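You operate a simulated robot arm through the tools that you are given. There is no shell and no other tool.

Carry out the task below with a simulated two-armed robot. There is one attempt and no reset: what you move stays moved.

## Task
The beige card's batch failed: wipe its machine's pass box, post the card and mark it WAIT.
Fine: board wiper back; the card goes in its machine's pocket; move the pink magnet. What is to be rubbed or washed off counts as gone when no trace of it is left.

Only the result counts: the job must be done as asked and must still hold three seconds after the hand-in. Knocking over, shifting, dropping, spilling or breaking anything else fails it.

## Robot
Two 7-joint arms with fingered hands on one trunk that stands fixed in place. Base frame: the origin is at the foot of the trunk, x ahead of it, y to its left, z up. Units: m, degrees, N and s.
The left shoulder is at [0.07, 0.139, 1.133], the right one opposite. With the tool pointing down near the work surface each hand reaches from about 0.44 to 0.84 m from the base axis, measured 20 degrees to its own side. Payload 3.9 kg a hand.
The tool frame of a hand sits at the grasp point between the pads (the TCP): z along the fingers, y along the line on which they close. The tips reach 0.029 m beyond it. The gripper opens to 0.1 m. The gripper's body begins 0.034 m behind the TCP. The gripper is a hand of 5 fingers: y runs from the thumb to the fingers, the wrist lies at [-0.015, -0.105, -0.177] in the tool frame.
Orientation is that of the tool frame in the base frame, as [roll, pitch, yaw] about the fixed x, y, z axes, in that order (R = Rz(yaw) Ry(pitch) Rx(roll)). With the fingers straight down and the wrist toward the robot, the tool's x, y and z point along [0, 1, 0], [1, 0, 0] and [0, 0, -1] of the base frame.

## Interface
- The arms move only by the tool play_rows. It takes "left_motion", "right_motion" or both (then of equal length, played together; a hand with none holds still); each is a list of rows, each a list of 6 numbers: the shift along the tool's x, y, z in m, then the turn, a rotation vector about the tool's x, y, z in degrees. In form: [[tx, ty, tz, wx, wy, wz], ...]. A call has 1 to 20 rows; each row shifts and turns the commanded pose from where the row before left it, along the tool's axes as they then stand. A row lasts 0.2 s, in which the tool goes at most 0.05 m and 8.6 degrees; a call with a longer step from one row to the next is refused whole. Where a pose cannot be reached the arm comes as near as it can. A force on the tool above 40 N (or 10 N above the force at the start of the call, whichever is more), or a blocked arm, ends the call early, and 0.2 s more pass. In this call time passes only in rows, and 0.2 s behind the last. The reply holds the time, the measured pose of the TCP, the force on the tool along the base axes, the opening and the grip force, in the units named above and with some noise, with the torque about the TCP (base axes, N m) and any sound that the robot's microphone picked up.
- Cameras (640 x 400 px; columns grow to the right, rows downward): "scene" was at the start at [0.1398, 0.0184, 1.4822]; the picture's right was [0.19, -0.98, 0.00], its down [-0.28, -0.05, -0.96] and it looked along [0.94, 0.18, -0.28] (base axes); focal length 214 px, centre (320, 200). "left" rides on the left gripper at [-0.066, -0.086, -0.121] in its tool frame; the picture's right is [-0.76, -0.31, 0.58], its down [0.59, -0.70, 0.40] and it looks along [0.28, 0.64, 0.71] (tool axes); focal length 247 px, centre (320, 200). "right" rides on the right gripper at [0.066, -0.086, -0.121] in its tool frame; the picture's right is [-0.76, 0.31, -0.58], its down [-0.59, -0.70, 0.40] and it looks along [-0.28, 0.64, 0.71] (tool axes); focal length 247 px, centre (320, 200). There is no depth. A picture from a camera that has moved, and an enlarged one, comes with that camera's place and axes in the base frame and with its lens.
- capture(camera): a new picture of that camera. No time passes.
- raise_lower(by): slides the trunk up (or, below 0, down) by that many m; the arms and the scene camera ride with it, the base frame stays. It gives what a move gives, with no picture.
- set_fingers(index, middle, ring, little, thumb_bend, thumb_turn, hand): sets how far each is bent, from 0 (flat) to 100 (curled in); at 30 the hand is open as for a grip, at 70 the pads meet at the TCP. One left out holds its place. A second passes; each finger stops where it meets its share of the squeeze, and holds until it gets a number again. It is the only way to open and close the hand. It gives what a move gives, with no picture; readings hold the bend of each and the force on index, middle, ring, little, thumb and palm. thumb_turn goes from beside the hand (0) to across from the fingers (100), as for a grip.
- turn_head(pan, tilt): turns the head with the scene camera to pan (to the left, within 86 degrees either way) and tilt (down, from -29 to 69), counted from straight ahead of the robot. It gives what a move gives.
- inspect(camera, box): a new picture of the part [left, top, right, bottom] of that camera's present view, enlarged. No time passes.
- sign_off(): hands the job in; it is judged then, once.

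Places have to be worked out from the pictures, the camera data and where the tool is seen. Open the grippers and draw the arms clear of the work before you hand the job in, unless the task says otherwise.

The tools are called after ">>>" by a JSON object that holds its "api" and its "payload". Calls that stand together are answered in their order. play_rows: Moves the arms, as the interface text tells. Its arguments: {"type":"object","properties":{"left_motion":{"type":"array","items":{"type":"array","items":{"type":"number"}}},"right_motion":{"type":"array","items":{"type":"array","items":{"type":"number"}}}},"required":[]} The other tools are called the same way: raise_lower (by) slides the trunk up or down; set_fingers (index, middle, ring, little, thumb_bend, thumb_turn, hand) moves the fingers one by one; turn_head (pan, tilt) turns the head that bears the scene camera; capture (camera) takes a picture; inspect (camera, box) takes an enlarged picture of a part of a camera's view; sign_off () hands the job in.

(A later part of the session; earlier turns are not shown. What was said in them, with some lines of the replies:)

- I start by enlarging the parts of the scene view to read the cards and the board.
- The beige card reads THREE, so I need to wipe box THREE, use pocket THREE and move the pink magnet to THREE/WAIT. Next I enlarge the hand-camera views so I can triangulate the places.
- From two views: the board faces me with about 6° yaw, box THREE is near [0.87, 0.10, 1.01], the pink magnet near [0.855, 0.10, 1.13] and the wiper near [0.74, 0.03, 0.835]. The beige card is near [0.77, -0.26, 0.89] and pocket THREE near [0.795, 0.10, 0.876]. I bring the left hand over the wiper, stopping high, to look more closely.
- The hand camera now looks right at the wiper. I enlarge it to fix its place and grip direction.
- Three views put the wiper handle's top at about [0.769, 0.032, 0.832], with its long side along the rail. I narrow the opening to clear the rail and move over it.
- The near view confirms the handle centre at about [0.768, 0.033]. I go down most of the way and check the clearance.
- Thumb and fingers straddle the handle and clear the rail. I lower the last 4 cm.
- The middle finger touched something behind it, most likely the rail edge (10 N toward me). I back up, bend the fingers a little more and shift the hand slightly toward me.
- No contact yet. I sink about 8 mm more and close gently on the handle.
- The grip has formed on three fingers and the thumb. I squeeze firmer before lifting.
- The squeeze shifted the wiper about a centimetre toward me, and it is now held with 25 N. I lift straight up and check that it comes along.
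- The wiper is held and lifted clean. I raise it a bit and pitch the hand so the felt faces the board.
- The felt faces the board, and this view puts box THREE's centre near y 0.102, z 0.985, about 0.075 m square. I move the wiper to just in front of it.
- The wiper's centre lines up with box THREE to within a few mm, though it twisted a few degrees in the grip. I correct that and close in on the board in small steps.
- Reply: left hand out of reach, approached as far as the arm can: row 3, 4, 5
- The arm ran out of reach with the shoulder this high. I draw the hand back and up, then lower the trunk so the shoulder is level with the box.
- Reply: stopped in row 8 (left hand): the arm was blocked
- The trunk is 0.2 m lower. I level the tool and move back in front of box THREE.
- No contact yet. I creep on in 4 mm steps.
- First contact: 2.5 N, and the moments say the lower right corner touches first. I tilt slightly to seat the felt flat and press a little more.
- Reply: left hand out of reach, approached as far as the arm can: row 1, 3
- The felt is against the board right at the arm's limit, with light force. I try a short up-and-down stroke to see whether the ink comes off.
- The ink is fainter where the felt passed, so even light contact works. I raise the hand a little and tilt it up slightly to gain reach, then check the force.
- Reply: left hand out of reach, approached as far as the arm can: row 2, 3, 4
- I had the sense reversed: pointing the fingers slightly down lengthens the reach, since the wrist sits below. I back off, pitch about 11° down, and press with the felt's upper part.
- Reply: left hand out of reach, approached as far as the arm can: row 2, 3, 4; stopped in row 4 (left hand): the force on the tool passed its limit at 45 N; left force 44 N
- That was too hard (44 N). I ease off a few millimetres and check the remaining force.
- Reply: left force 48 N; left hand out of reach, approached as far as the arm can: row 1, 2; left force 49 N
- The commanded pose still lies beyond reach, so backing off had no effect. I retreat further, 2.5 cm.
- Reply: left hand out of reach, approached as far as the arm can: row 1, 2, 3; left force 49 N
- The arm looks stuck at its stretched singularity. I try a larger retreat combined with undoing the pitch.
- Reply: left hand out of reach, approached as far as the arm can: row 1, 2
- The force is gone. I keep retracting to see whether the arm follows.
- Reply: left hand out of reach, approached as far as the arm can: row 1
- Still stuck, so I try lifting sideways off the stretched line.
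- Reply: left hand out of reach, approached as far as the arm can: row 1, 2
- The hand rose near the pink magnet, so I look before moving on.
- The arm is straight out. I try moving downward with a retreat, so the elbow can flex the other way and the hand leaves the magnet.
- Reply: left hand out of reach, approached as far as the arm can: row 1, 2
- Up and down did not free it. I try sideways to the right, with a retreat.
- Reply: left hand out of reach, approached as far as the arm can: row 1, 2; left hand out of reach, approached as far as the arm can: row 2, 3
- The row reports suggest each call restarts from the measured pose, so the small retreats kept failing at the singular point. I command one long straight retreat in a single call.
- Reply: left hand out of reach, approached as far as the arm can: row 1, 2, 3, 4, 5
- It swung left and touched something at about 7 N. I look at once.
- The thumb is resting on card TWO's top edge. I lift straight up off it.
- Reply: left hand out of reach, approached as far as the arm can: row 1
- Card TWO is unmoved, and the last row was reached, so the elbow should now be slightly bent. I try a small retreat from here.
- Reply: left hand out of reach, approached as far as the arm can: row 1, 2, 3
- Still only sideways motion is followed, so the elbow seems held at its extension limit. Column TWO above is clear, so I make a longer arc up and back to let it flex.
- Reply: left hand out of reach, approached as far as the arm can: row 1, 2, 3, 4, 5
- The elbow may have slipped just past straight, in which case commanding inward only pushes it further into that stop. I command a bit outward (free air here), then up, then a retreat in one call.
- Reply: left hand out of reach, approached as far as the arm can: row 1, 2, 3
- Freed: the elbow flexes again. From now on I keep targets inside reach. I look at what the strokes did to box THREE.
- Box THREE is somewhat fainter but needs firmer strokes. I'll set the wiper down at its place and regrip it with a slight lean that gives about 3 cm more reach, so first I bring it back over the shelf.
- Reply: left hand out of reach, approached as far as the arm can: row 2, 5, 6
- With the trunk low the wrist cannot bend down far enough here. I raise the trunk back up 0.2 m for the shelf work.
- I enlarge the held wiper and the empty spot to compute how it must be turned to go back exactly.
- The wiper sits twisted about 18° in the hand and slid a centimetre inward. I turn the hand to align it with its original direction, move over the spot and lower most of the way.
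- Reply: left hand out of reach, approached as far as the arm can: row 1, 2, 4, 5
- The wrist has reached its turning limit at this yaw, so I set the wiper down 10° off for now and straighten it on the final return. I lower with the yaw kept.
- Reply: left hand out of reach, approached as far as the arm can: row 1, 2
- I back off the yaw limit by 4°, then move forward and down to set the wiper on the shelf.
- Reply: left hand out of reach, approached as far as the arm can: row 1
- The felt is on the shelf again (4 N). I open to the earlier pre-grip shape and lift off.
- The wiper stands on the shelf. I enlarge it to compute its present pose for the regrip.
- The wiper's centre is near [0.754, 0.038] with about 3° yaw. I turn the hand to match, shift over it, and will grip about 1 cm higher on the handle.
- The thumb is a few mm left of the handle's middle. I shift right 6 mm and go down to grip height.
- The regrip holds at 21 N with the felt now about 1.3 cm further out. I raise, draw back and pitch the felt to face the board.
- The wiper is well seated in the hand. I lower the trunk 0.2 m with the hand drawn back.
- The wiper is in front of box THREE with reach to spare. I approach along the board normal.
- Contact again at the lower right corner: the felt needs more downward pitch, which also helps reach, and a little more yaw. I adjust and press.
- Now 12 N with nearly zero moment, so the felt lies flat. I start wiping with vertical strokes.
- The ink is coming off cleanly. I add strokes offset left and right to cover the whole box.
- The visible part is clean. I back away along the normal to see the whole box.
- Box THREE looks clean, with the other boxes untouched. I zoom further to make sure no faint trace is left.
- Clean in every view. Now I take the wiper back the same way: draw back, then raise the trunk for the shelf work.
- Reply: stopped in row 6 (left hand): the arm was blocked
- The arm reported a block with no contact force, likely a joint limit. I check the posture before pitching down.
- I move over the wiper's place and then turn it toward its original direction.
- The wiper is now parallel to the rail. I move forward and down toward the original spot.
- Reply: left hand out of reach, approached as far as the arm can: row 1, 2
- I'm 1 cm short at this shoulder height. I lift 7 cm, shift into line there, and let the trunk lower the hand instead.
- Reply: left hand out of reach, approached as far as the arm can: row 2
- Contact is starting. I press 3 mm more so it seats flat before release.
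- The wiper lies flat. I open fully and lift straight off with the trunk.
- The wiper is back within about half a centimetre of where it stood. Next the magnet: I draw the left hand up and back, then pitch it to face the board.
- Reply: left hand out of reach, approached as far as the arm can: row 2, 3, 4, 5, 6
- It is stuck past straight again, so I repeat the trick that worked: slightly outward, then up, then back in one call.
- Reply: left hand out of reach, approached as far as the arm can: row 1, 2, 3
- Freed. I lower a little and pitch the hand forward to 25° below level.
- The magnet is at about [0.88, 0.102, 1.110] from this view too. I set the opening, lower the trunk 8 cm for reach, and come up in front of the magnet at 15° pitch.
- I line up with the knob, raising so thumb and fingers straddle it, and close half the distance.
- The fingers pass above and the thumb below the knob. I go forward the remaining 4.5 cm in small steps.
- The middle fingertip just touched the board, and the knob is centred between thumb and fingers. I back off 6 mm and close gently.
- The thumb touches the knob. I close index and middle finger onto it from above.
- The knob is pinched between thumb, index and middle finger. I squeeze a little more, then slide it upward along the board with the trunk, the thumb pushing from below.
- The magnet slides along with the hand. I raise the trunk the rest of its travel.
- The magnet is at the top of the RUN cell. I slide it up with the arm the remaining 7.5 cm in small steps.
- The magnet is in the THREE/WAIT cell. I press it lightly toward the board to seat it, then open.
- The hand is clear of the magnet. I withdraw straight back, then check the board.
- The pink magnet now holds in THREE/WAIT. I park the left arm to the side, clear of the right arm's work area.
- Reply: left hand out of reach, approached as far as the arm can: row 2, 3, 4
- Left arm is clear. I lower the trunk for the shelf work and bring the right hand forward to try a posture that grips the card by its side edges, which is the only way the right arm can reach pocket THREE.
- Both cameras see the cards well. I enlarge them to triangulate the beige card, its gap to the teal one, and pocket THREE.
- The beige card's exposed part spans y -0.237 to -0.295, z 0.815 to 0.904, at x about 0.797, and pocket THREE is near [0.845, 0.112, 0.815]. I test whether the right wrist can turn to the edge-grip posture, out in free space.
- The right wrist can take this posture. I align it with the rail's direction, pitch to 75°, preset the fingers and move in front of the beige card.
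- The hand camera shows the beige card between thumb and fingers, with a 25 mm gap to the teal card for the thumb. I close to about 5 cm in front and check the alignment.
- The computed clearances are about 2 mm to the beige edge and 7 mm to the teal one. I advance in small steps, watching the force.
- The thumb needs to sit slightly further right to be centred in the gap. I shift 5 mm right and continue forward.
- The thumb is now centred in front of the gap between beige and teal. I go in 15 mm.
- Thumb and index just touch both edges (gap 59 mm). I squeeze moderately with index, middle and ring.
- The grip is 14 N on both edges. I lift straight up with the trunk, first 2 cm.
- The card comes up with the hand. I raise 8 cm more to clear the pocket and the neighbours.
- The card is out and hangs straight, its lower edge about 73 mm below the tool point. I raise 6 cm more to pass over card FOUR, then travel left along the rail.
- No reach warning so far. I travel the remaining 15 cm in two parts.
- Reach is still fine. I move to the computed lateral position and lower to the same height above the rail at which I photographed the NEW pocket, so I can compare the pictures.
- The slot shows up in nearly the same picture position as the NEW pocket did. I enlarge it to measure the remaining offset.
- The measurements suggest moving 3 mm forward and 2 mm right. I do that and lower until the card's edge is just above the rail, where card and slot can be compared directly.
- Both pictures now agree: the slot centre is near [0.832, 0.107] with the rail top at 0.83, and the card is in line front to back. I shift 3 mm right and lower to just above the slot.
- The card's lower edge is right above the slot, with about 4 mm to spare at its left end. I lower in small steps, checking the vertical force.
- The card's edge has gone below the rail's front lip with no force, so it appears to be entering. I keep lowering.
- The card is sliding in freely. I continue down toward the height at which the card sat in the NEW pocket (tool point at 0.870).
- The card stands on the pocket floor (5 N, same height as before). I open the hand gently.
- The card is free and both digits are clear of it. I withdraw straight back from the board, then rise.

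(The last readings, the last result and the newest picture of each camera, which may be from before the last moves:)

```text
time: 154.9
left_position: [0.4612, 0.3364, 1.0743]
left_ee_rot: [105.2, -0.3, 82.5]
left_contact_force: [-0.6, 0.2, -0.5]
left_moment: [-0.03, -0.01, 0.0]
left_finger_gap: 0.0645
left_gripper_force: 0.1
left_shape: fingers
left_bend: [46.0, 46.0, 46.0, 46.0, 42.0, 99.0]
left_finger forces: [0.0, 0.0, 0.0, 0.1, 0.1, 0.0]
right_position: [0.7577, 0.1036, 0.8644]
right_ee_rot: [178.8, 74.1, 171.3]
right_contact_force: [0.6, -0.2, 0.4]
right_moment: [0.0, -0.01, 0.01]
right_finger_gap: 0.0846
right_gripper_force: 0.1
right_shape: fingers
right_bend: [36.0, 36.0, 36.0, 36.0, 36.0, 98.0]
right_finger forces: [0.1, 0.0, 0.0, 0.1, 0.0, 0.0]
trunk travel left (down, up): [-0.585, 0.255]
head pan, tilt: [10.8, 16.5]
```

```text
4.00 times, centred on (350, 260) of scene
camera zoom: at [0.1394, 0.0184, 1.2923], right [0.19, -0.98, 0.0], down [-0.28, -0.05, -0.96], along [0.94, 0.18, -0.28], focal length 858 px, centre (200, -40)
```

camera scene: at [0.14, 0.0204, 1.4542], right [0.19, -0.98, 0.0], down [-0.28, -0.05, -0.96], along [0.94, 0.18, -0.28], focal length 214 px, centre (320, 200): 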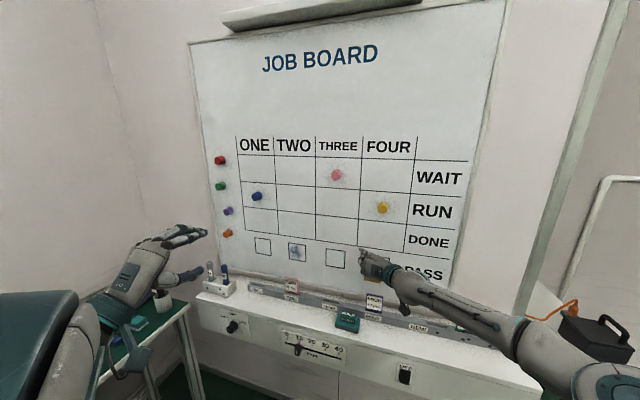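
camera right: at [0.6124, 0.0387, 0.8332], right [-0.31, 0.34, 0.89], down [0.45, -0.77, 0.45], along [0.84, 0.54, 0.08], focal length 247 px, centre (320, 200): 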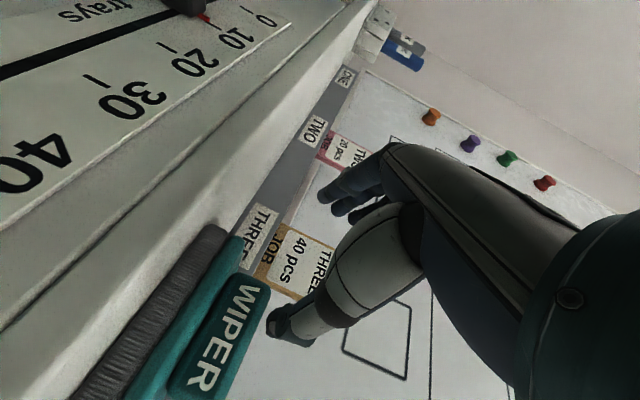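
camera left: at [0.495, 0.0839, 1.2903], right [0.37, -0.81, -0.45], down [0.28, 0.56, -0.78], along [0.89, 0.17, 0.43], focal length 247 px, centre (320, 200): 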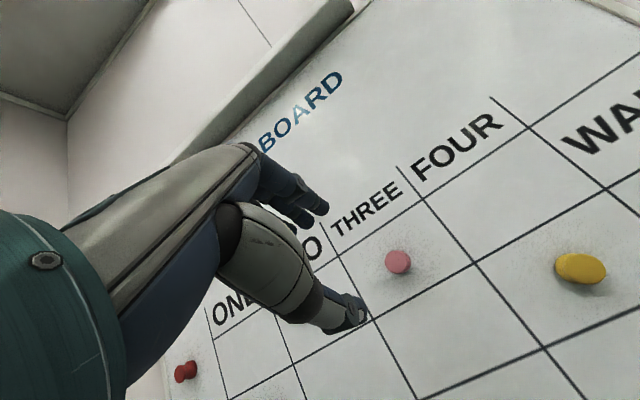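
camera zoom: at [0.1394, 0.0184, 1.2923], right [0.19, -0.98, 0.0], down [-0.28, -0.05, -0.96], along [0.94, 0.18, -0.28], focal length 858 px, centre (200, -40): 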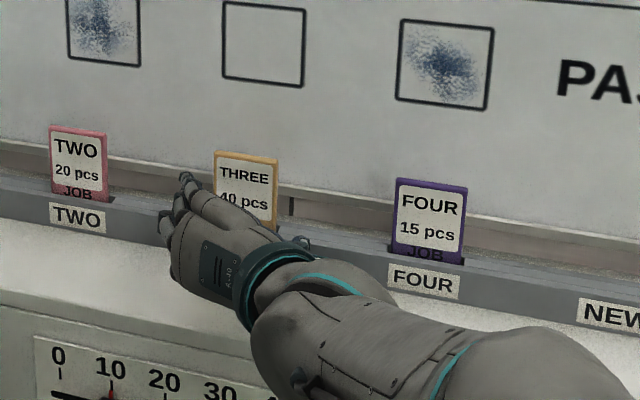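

The card stands in pocket THREE like its neighbours. I lift with the trunk, then draw the right arm back to its side.

>>> {"api": "raise_lower", "payload": {"by": 0.18}}

>>> {"api": "play_rows", "payload": {"right_motion": [[0.0103, -0.02, -0.036, 0, 0, 0], [0.0103, -0.02, -0.036, 0, 0, 0], [0.0103, -0.02, -0.036, 0, 0, 0], [0.0103, -0.02, -0.036, 0, 0, 0], [0.0103, -0.025, -0.034, 0, 0, 0], [0, -0.035, -0.025, 0, 0, 0], [0, -0.035, -0.025, 0, 0, 0], [0, -0.035, -0.025, 0, 0, 0]]}}

>>> {"api": "capture", "payload": {"camera": "scene"}}

```text
time: 156.9
left_position: [0.4619, 0.3367, 1.2544]
left_ee_rot: [105.2, -0.3, 82.5]
left_contact_force: [0.2, -0.1, -0.5]
left_moment: [0.04, -0.01, 0.03]
left_finger_gap: 0.0646
left_gripper_force: 0.2
left_shape: fingers
left_bend: [46.0, 46.0, 46.0, 46.0, 42.0, 99.0]
left_finger forces: [0.0, 0.0, 0.0, 0.0, 0.1, 0.1]
right_position: [0.7574, 0.1071, 1.0515]
right_ee_rot: [177.6, 74.5, 170.5]
right_contact_force: [0.0, 1.0, 0.0]
right_moment: [-0.01, -0.02, -0.04]
right_finger_gap: 0.0846
right_gripper_force: 0.0
right_shape: fingers
right_bend: [36.0, 36.0, 36.0, 36.0, 36.0, 98.0]
right_finger forces: [0.0, 0.1, 0.1, 0.2, 0.1, 0.0]
trunk travel left (down, up): [-0.765, 0.075]
head pan, tilt: [10.8, 16.5]
```

```text
time: 157.6
left_position: [0.4627, 0.3359, 1.2546]
left_ee_rot: [105.1, -0.3, 82.4]
left_contact_force: [-0.3, 0.5, 0.1]
left_moment: [0.01, 0.03, 0.04]
left_finger_gap: 0.0648
left_gripper_force: 0.0
left_shape: fingers
left_bend: [46.0, 46.0, 46.0, 46.0, 42.0, 99.0]
left_finger forces: [0.0, 0.0, 0.0, 0.0, 0.0, 0.0]
right_position: [0.6637, 0.0672, 0.9212]
right_ee_rot: [-178.4, 62.2, 172.9]
right_contact_force: [-0.3, 0.3, -0.7]
right_moment: [-0.01, 0.0, 0.0]
right_finger_gap: 0.0843
right_gripper_force: 0.0
right_shape: fingers
right_bend: [36.0, 36.0, 36.0, 36.0, 36.0, 98.0]
right_finger forces: [0.0, 0.1, 0.0, 0.0, 0.0, 0.1]
trunk travel left (down, up): [-0.765, 0.075]
head pan, tilt: [10.8, 16.5]
stopped in row 3 (right hand): the arm was blocked; the commanded pose is now the measured one
```

```text
taken
camera scene: at [0.1403, 0.0186, 1.4722], right [0.19, -0.98, 0.0], down [-0.28, -0.05, -0.96], along [0.94, 0.18, -0.28], focal length 214 px, centre (320, 200)
```

scene: 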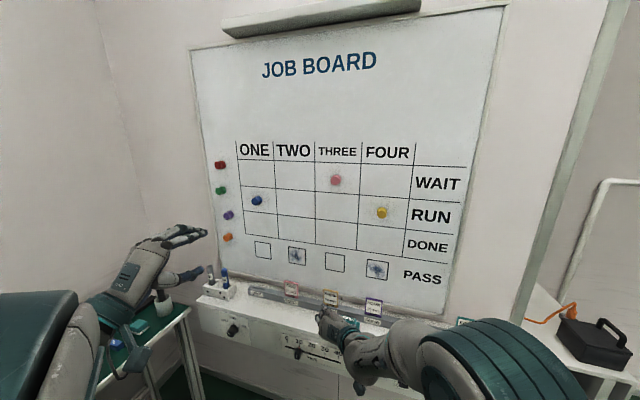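

The arm jerked into a different elbow posture and stopped, in free air with no contact. I move it up in small steps and check.

>>> {"api": "play_rows", "payload": {"right_motion": [[-0.0177, 0, -0.0093, 0, 0, 0], [-0.0177, 0, -0.0093, 0, 0, 0], [-0.0177, 0, -0.0093, 0, 0, 0]]}}

>>> {"api": "capture", "payload": {"camera": "right"}}

>>> {"api": "inspect", "payload": {"camera": "scene", "box": [270, 250, 470, 375]}}

```text
time: 158.6
left_position: [0.4612, 0.3357, 1.2538]
left_ee_rot: [105.3, -0.3, 82.6]
left_contact_force: [0.3, 0.0, 0.0]
left_moment: [0.0, -0.02, 0.0]
left_finger_gap: 0.0647
left_gripper_force: 0.0
left_shape: fingers
left_bend: [46.0, 46.0, 46.0, 46.0, 42.0, 99.0]
left_finger forces: [0.0, 0.0, 0.0, 0.1, 0.0, 0.1]
right_position: [0.6595, 0.0541, 0.949]
right_ee_rot: [-179.2, 58.6, 170.8]
right_contact_force: [-0.4, 0.6, -0.2]
right_moment: [-0.01, -0.02, 0.01]
right_finger_gap: 0.0845
right_gripper_force: 0.2
right_shape: fingers
right_bend: [36.0, 36.0, 36.0, 36.0, 36.0, 98.0]
right_finger forces: [0.0, 0.0, 0.0, 0.0, 0.1, 0.0]
trunk travel left (down, up): [-0.765, 0.075]
head pan, tilt: [10.8, 16.5]
stopped in row 3 (right hand): the arm was blocked; the commanded pose is now the measured one
```

```text
taken
camera right: at [0.5092, -0.0056, 0.9564], right [-0.04, 0.33, 0.94], down [0.52, -0.8, 0.3], along [0.85, 0.5, -0.13], focal length 247 px, centre (320, 200)
```

right: 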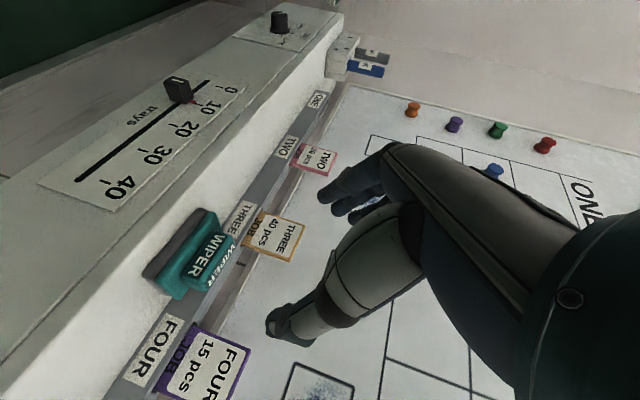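

```text
3.20 times, centred on (370, 312) of scene
camera zoom: at [0.1397, 0.0181, 1.4723], right [0.19, -0.98, 0.0], down [-0.28, -0.05, -0.96], along [0.94, 0.18, -0.28], focal length 686 px, centre (160, -160)
```

zoom: 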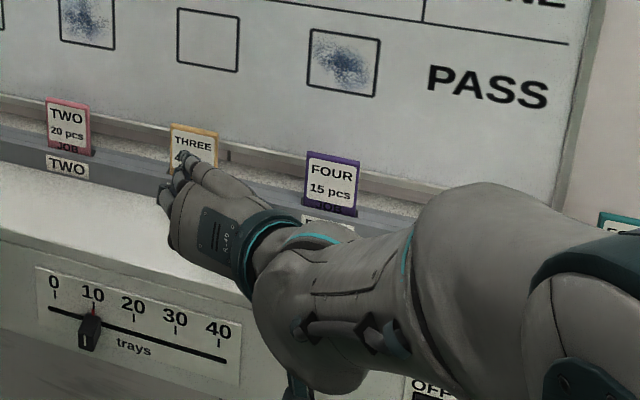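

>>> {"api": "play_rows", "payload": {"right_motion": [[0.0077, -0.012, -0.0126, 0, 4, 0], [0.0077, -0.012, -0.0126, 0, 4, 0], [0.0077, -0.012, -0.0126, 0, 4, 0]]}}

>>> {"api": "capture", "payload": {"camera": "scene"}}

```text
time: 159.4
left_position: [0.4609, 0.336, 1.2542]
left_ee_rot: [105.3, -0.3, 82.5]
left_contact_force: [-0.2, 0.3, -0.3]
left_moment: [0.0, 0.01, 0.02]
left_finger_gap: 0.0647
left_gripper_force: 0.0
left_shape: fingers
left_bend: [46.0, 46.0, 46.0, 46.0, 42.0, 99.0]
left_finger forces: [0.1, 0.1, 0.0, 0.1, 0.0, 0.0]
right_position: [0.6092, 0.0277, 0.9521]
right_ee_rot: [-179.0, 46.7, 171.3]
right_contact_force: [0.5, -0.5, -0.5]
right_moment: [0.0, 0.02, -0.01]
right_finger_gap: 0.0842
right_gripper_force: 0.1
right_shape: fingers
right_bend: [36.0, 36.0, 36.0, 36.0, 36.0, 98.0]
right_finger forces: [0.0, 0.0, 0.0, 0.1, 0.0, 0.1]
trunk travel left (down, up): [-0.765, 0.075]
head pan, tilt: [10.8, 16.5]
```

```text
taken
camera scene: at [0.1392, 0.0177, 1.4723], right [0.19, -0.98, 0.0], down [-0.28, -0.05, -0.96], along [0.94, 0.18, -0.28], focal length 214 px, centre (320, 200)
```

scene: 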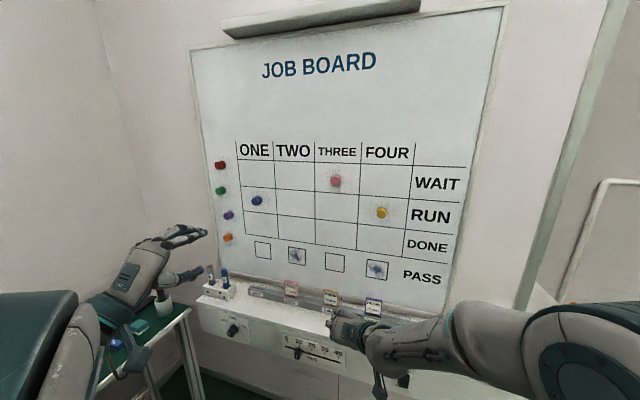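

That works. I continue back and to the right, letting the hand turn down.

>>> {"api": "play_rows", "payload": {"right_motion": [[0.008, -0.03, -0.01, 0, 7, 0], [0.008, -0.03, -0.01, 0, 7, 0], [0.009, -0.03, -0.01, 0, 7, 0], [0.01, -0.03, -0.01, 0, 7, 0], [0.01, -0.03, -0.01, 0, 7, 0], [0.01, -0.03, -0.01, 0, 7, 0]]}}

>>> {"api": "capture", "payload": {"camera": "scene"}}

```text
time: 160.8
left_position: [0.4596, 0.3358, 1.2544]
left_ee_rot: [105.3, -0.3, 82.6]
left_contact_force: [0.3, 0.3, -0.3]
left_moment: [0.01, -0.01, -0.01]
left_finger_gap: 0.0645
left_gripper_force: 0.1
left_shape: fingers
left_bend: [46.0, 46.0, 46.0, 46.0, 42.0, 99.0]
left_finger forces: [0.1, 0.1, 0.0, 0.0, 0.0, 0.1]
right_position: [0.5036, -0.1342, 0.9792]
right_ee_rot: [-179.4, 4.6, 170.6]
right_contact_force: [-0.5, -0.9, -0.1]
right_moment: [-0.03, -0.02, 0.01]
right_finger_gap: 0.0845
right_gripper_force: 0.0
right_shape: fingers
right_bend: [36.0, 36.0, 36.0, 36.0, 36.0, 98.0]
right_finger forces: [0.0, 0.0, 0.0, 0.0, 0.1, 0.0]
trunk travel left (down, up): [-0.765, 0.075]
head pan, tilt: [10.8, 16.5]
```

```text
taken
camera scene: at [0.1392, 0.017, 1.4723], right [0.19, -0.98, 0.0], down [-0.28, -0.05, -0.96], along [0.94, 0.18, -0.28], focal length 214 px, centre (320, 200)
```

scene: 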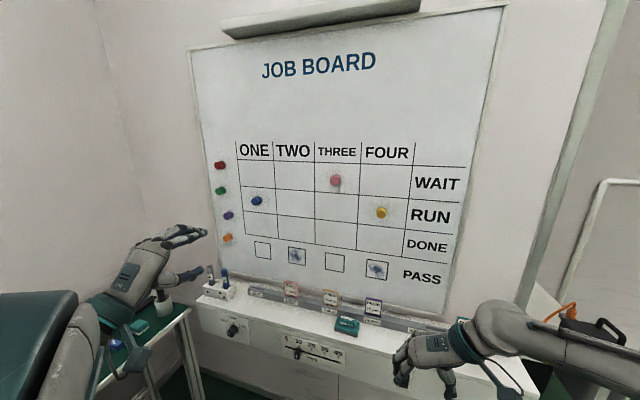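

The right arm is well clear; I draw it a little further aside and open both hands, then inspect the whole result.

>>> {"api": "play_rows", "payload": {"right_motion": [[0.02, -0.03, -0.01, 0, 0, 0], [0.02, -0.03, -0.01, 0, 0, 0], [0.02, -0.03, -0.01, 0, 0, 0], [0.02, -0.02, -0.01, 0, 0, 0]]}}

>>> {"api": "set_fingers", "payload": {"hand": "left", "index": 30, "middle": 30, "ring": 30, "little": 30, "thumb_bend": 30}}

>>> {"api": "set_fingers", "payload": {"hand": "right", "index": 30, "middle": 30, "ring": 30, "little": 30, "thumb_bend": 30}}

>>> {"api": "capture", "payload": {"camera": "scene"}}

>>> {"api": "inspect", "payload": {"camera": "scene", "box": [230, 130, 470, 280]}}

>>> {"api": "inspect", "payload": {"camera": "scene", "box": [270, 240, 430, 340]}}

>>> {"api": "inspect", "payload": {"camera": "scene", "box": [320, 250, 350, 276]}}

>>> {"api": "inspect", "payload": {"camera": "scene", "box": [400, 280, 540, 370]}}

```text
time: 161.8
left_position: [0.4607, 0.3343, 1.2558]
left_ee_rot: [105.1, -0.5, 82.5]
left_contact_force: [0.3, -0.1, -0.8]
left_moment: [0.0, 0.02, 0.0]
left_finger_gap: 0.0646
left_gripper_force: 0.0
left_shape: fingers
left_bend: [46.0, 46.0, 46.0, 46.0, 42.0, 99.0]
left_finger forces: [0.0, 0.0, 0.0, 0.0, 0.0, 0.0]
right_position: [0.4049, -0.2351, 1.0126]
right_ee_rot: [-179.5, 4.8, 170.4]
right_contact_force: [0.2, 0.3, 0.3]
right_moment: [0.03, -0.01, 0.0]
right_finger_gap: 0.0842
right_gripper_force: 0.0
right_shape: fingers
right_bend: [36.0, 36.0, 36.0, 36.0, 36.0, 98.0]
right_finger forces: [0.0, 0.1, 0.0, 0.0, 0.0, 0.0]
trunk travel left (down, up): [-0.765, 0.075]
head pan, tilt: [10.8, 16.5]
```

```text
time: 162.8
left_position: [0.4611, 0.3357, 1.2542]
left_ee_rot: [105.2, -0.3, 82.4]
left_contact_force: [-0.3, -0.6, 0.1]
left_moment: [0.0, 0.0, 0.0]
left_finger_gap: 0.0982
left_gripper_force: 0.1
left_shape: fingers
left_bend: [30.0, 30.0, 30.0, 30.0, 30.0, 98.0]
left_finger forces: [0.0, 0.0, 0.1, 0.1, 0.1, 0.0]
right_position: [0.4052, -0.2322, 1.0138]
right_ee_rot: [-179.4, 4.8, 170.4]
right_contact_force: [-0.2, -0.3, 0.3]
right_moment: [-0.02, -0.02, 0.0]
right_finger_gap: 0.0847
right_gripper_force: 0.1
right_shape: fingers
right_bend: [36.0, 36.0, 36.0, 36.0, 36.0, 98.0]
right_finger forces: [0.0, 0.1, 0.0, 0.1, 0.0, 0.0]
trunk travel left (down, up): [-0.765, 0.075]
head pan, tilt: [10.8, 16.5]
```

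```text
time: 163.8
left_position: [0.4597, 0.3364, 1.2548]
left_ee_rot: [105.2, -0.3, 82.5]
left_contact_force: [-0.1, 0.2, 0.2]
left_moment: [0.01, -0.01, 0.0]
left_finger_gap: 0.0984
left_gripper_force: 0.1
left_shape: fingers
left_bend: [30.0, 30.0, 30.0, 30.0, 30.0, 98.0]
left_finger forces: [0.0, 0.0, 0.0, 0.1, 0.0, 0.0]
right_position: [0.4058, -0.2334, 1.0129]
right_ee_rot: [-179.4, 4.8, 170.5]
right_contact_force: [0.0, 0.1, -1.4]
right_moment: [-0.01, 0.03, 0.0]
right_finger_gap: 0.0985
right_gripper_force: 0.1
right_shape: fingers
right_bend: [30.0, 30.0, 30.0, 30.0, 30.0, 98.0]
right_finger forces: [0.0, 0.0, 0.1, 0.0, 0.0, 0.0]
trunk travel left (down, up): [-0.765, 0.075]
head pan, tilt: [10.8, 16.5]
```

```text
taken
camera scene: at [0.1398, 0.0183, 1.4722], right [0.19, -0.98, 0.0], down [-0.28, -0.05, -0.96], along [0.94, 0.18, -0.28], focal length 214 px, centre (320, 200)
```

scene: 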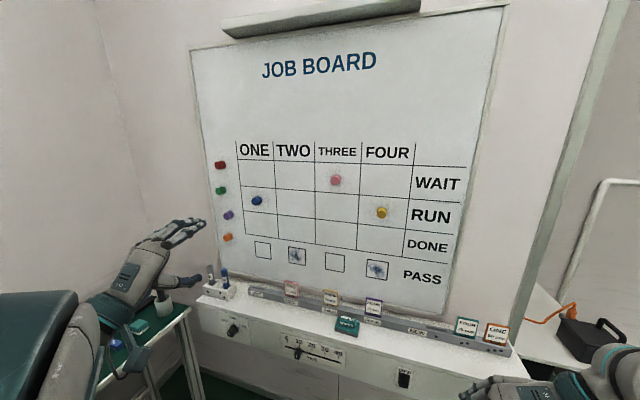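

```text
2.67 times, centred on (350, 205) of scene
camera zoom: at [0.1398, 0.0183, 1.4722], right [0.19, -0.98, 0.0], down [-0.28, -0.05, -0.96], along [0.94, 0.18, -0.28], focal length 572 px, centre (240, 187)
```

zoom: 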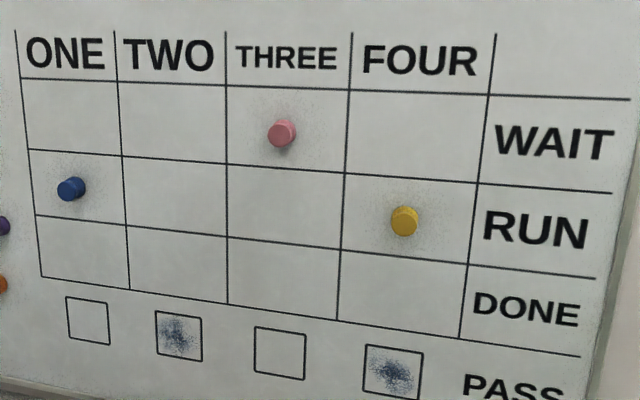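

```text
4.00 times, centred on (350, 290) of scene
camera zoom: at [0.1398, 0.0183, 1.4722], right [0.19, -0.98, 0.0], down [-0.28, -0.05, -0.96], along [0.94, 0.18, -0.28], focal length 858 px, centre (200, -160)
```

zoom: 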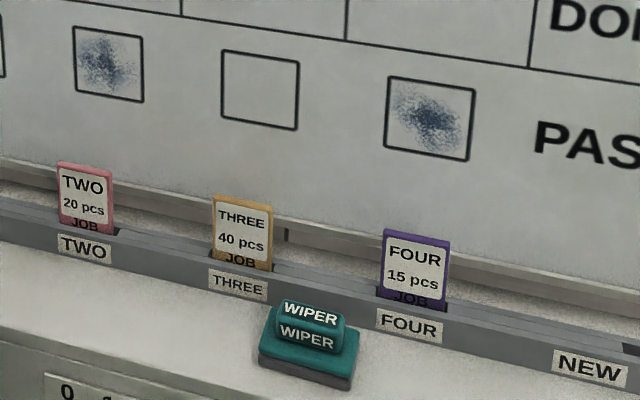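

```text
15.38 times, centred on (335, 263) of scene
camera zoom: at [0.1398, 0.0183, 1.4722], right [0.19, -0.98, 0.0], down [-0.28, -0.05, -0.96], along [0.94, 0.18, -0.28], focal length 3300 px, centre (89, -769)
```

zoom: 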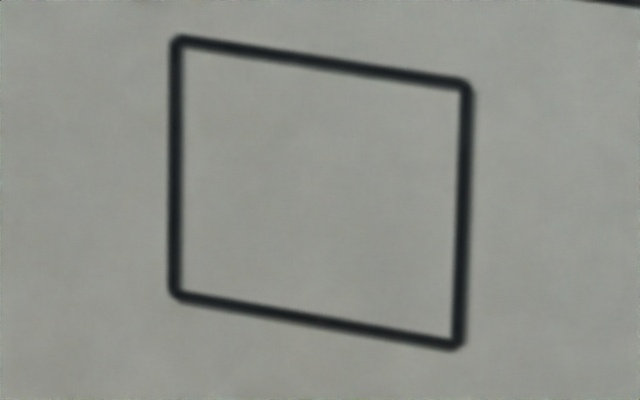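

```text
4.44 times, centred on (470, 325) of scene
camera zoom: at [0.1398, 0.0183, 1.4722], right [0.19, -0.98, 0.0], down [-0.28, -0.05, -0.96], along [0.94, 0.18, -0.28], focal length 953 px, centre (-347, -356)
```

zoom: 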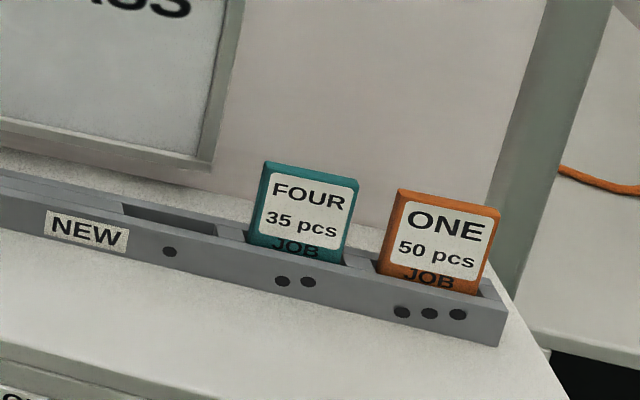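

Everything checks out:
- Box THREE is clean, and boxes TWO and FOUR still have their ink.
- The pink magnet holds in THREE/WAIT.
- The beige card stands in pocket THREE, and the other cards are in place.
- The wiper is within about a centimetre of where it started.

Both hands are open and clear, so I hand in.

>>> {"api": "sign_off", "payload": {}}

```text
The job is handed in.
```

The job is done and handed in; I haven't seen the verdict. The beige card belongs to machine THREE, so I did the following:

- **Pass box:** box THREE is wiped, and no trace shows even in the closest views. The ink in boxes TWO and FOUR is still there.
- **Card:** the beige card stands in pocket THREE, seated to the same depth it had in the NEW pocket.
- **Mark:** the pink magnet was slid from THREE/DONE up to THREE/WAIT and holds there.
- **Wiper:** it is back on the shelf, about 1 cm from where it started.

While I was freeing a stuck arm, the left thumb briefly rested on top of card TWO with about 7 N. The card did not visibly move. Every other card and magnet looks unchanged in the final pictures. Both hands are open and clear of the work.
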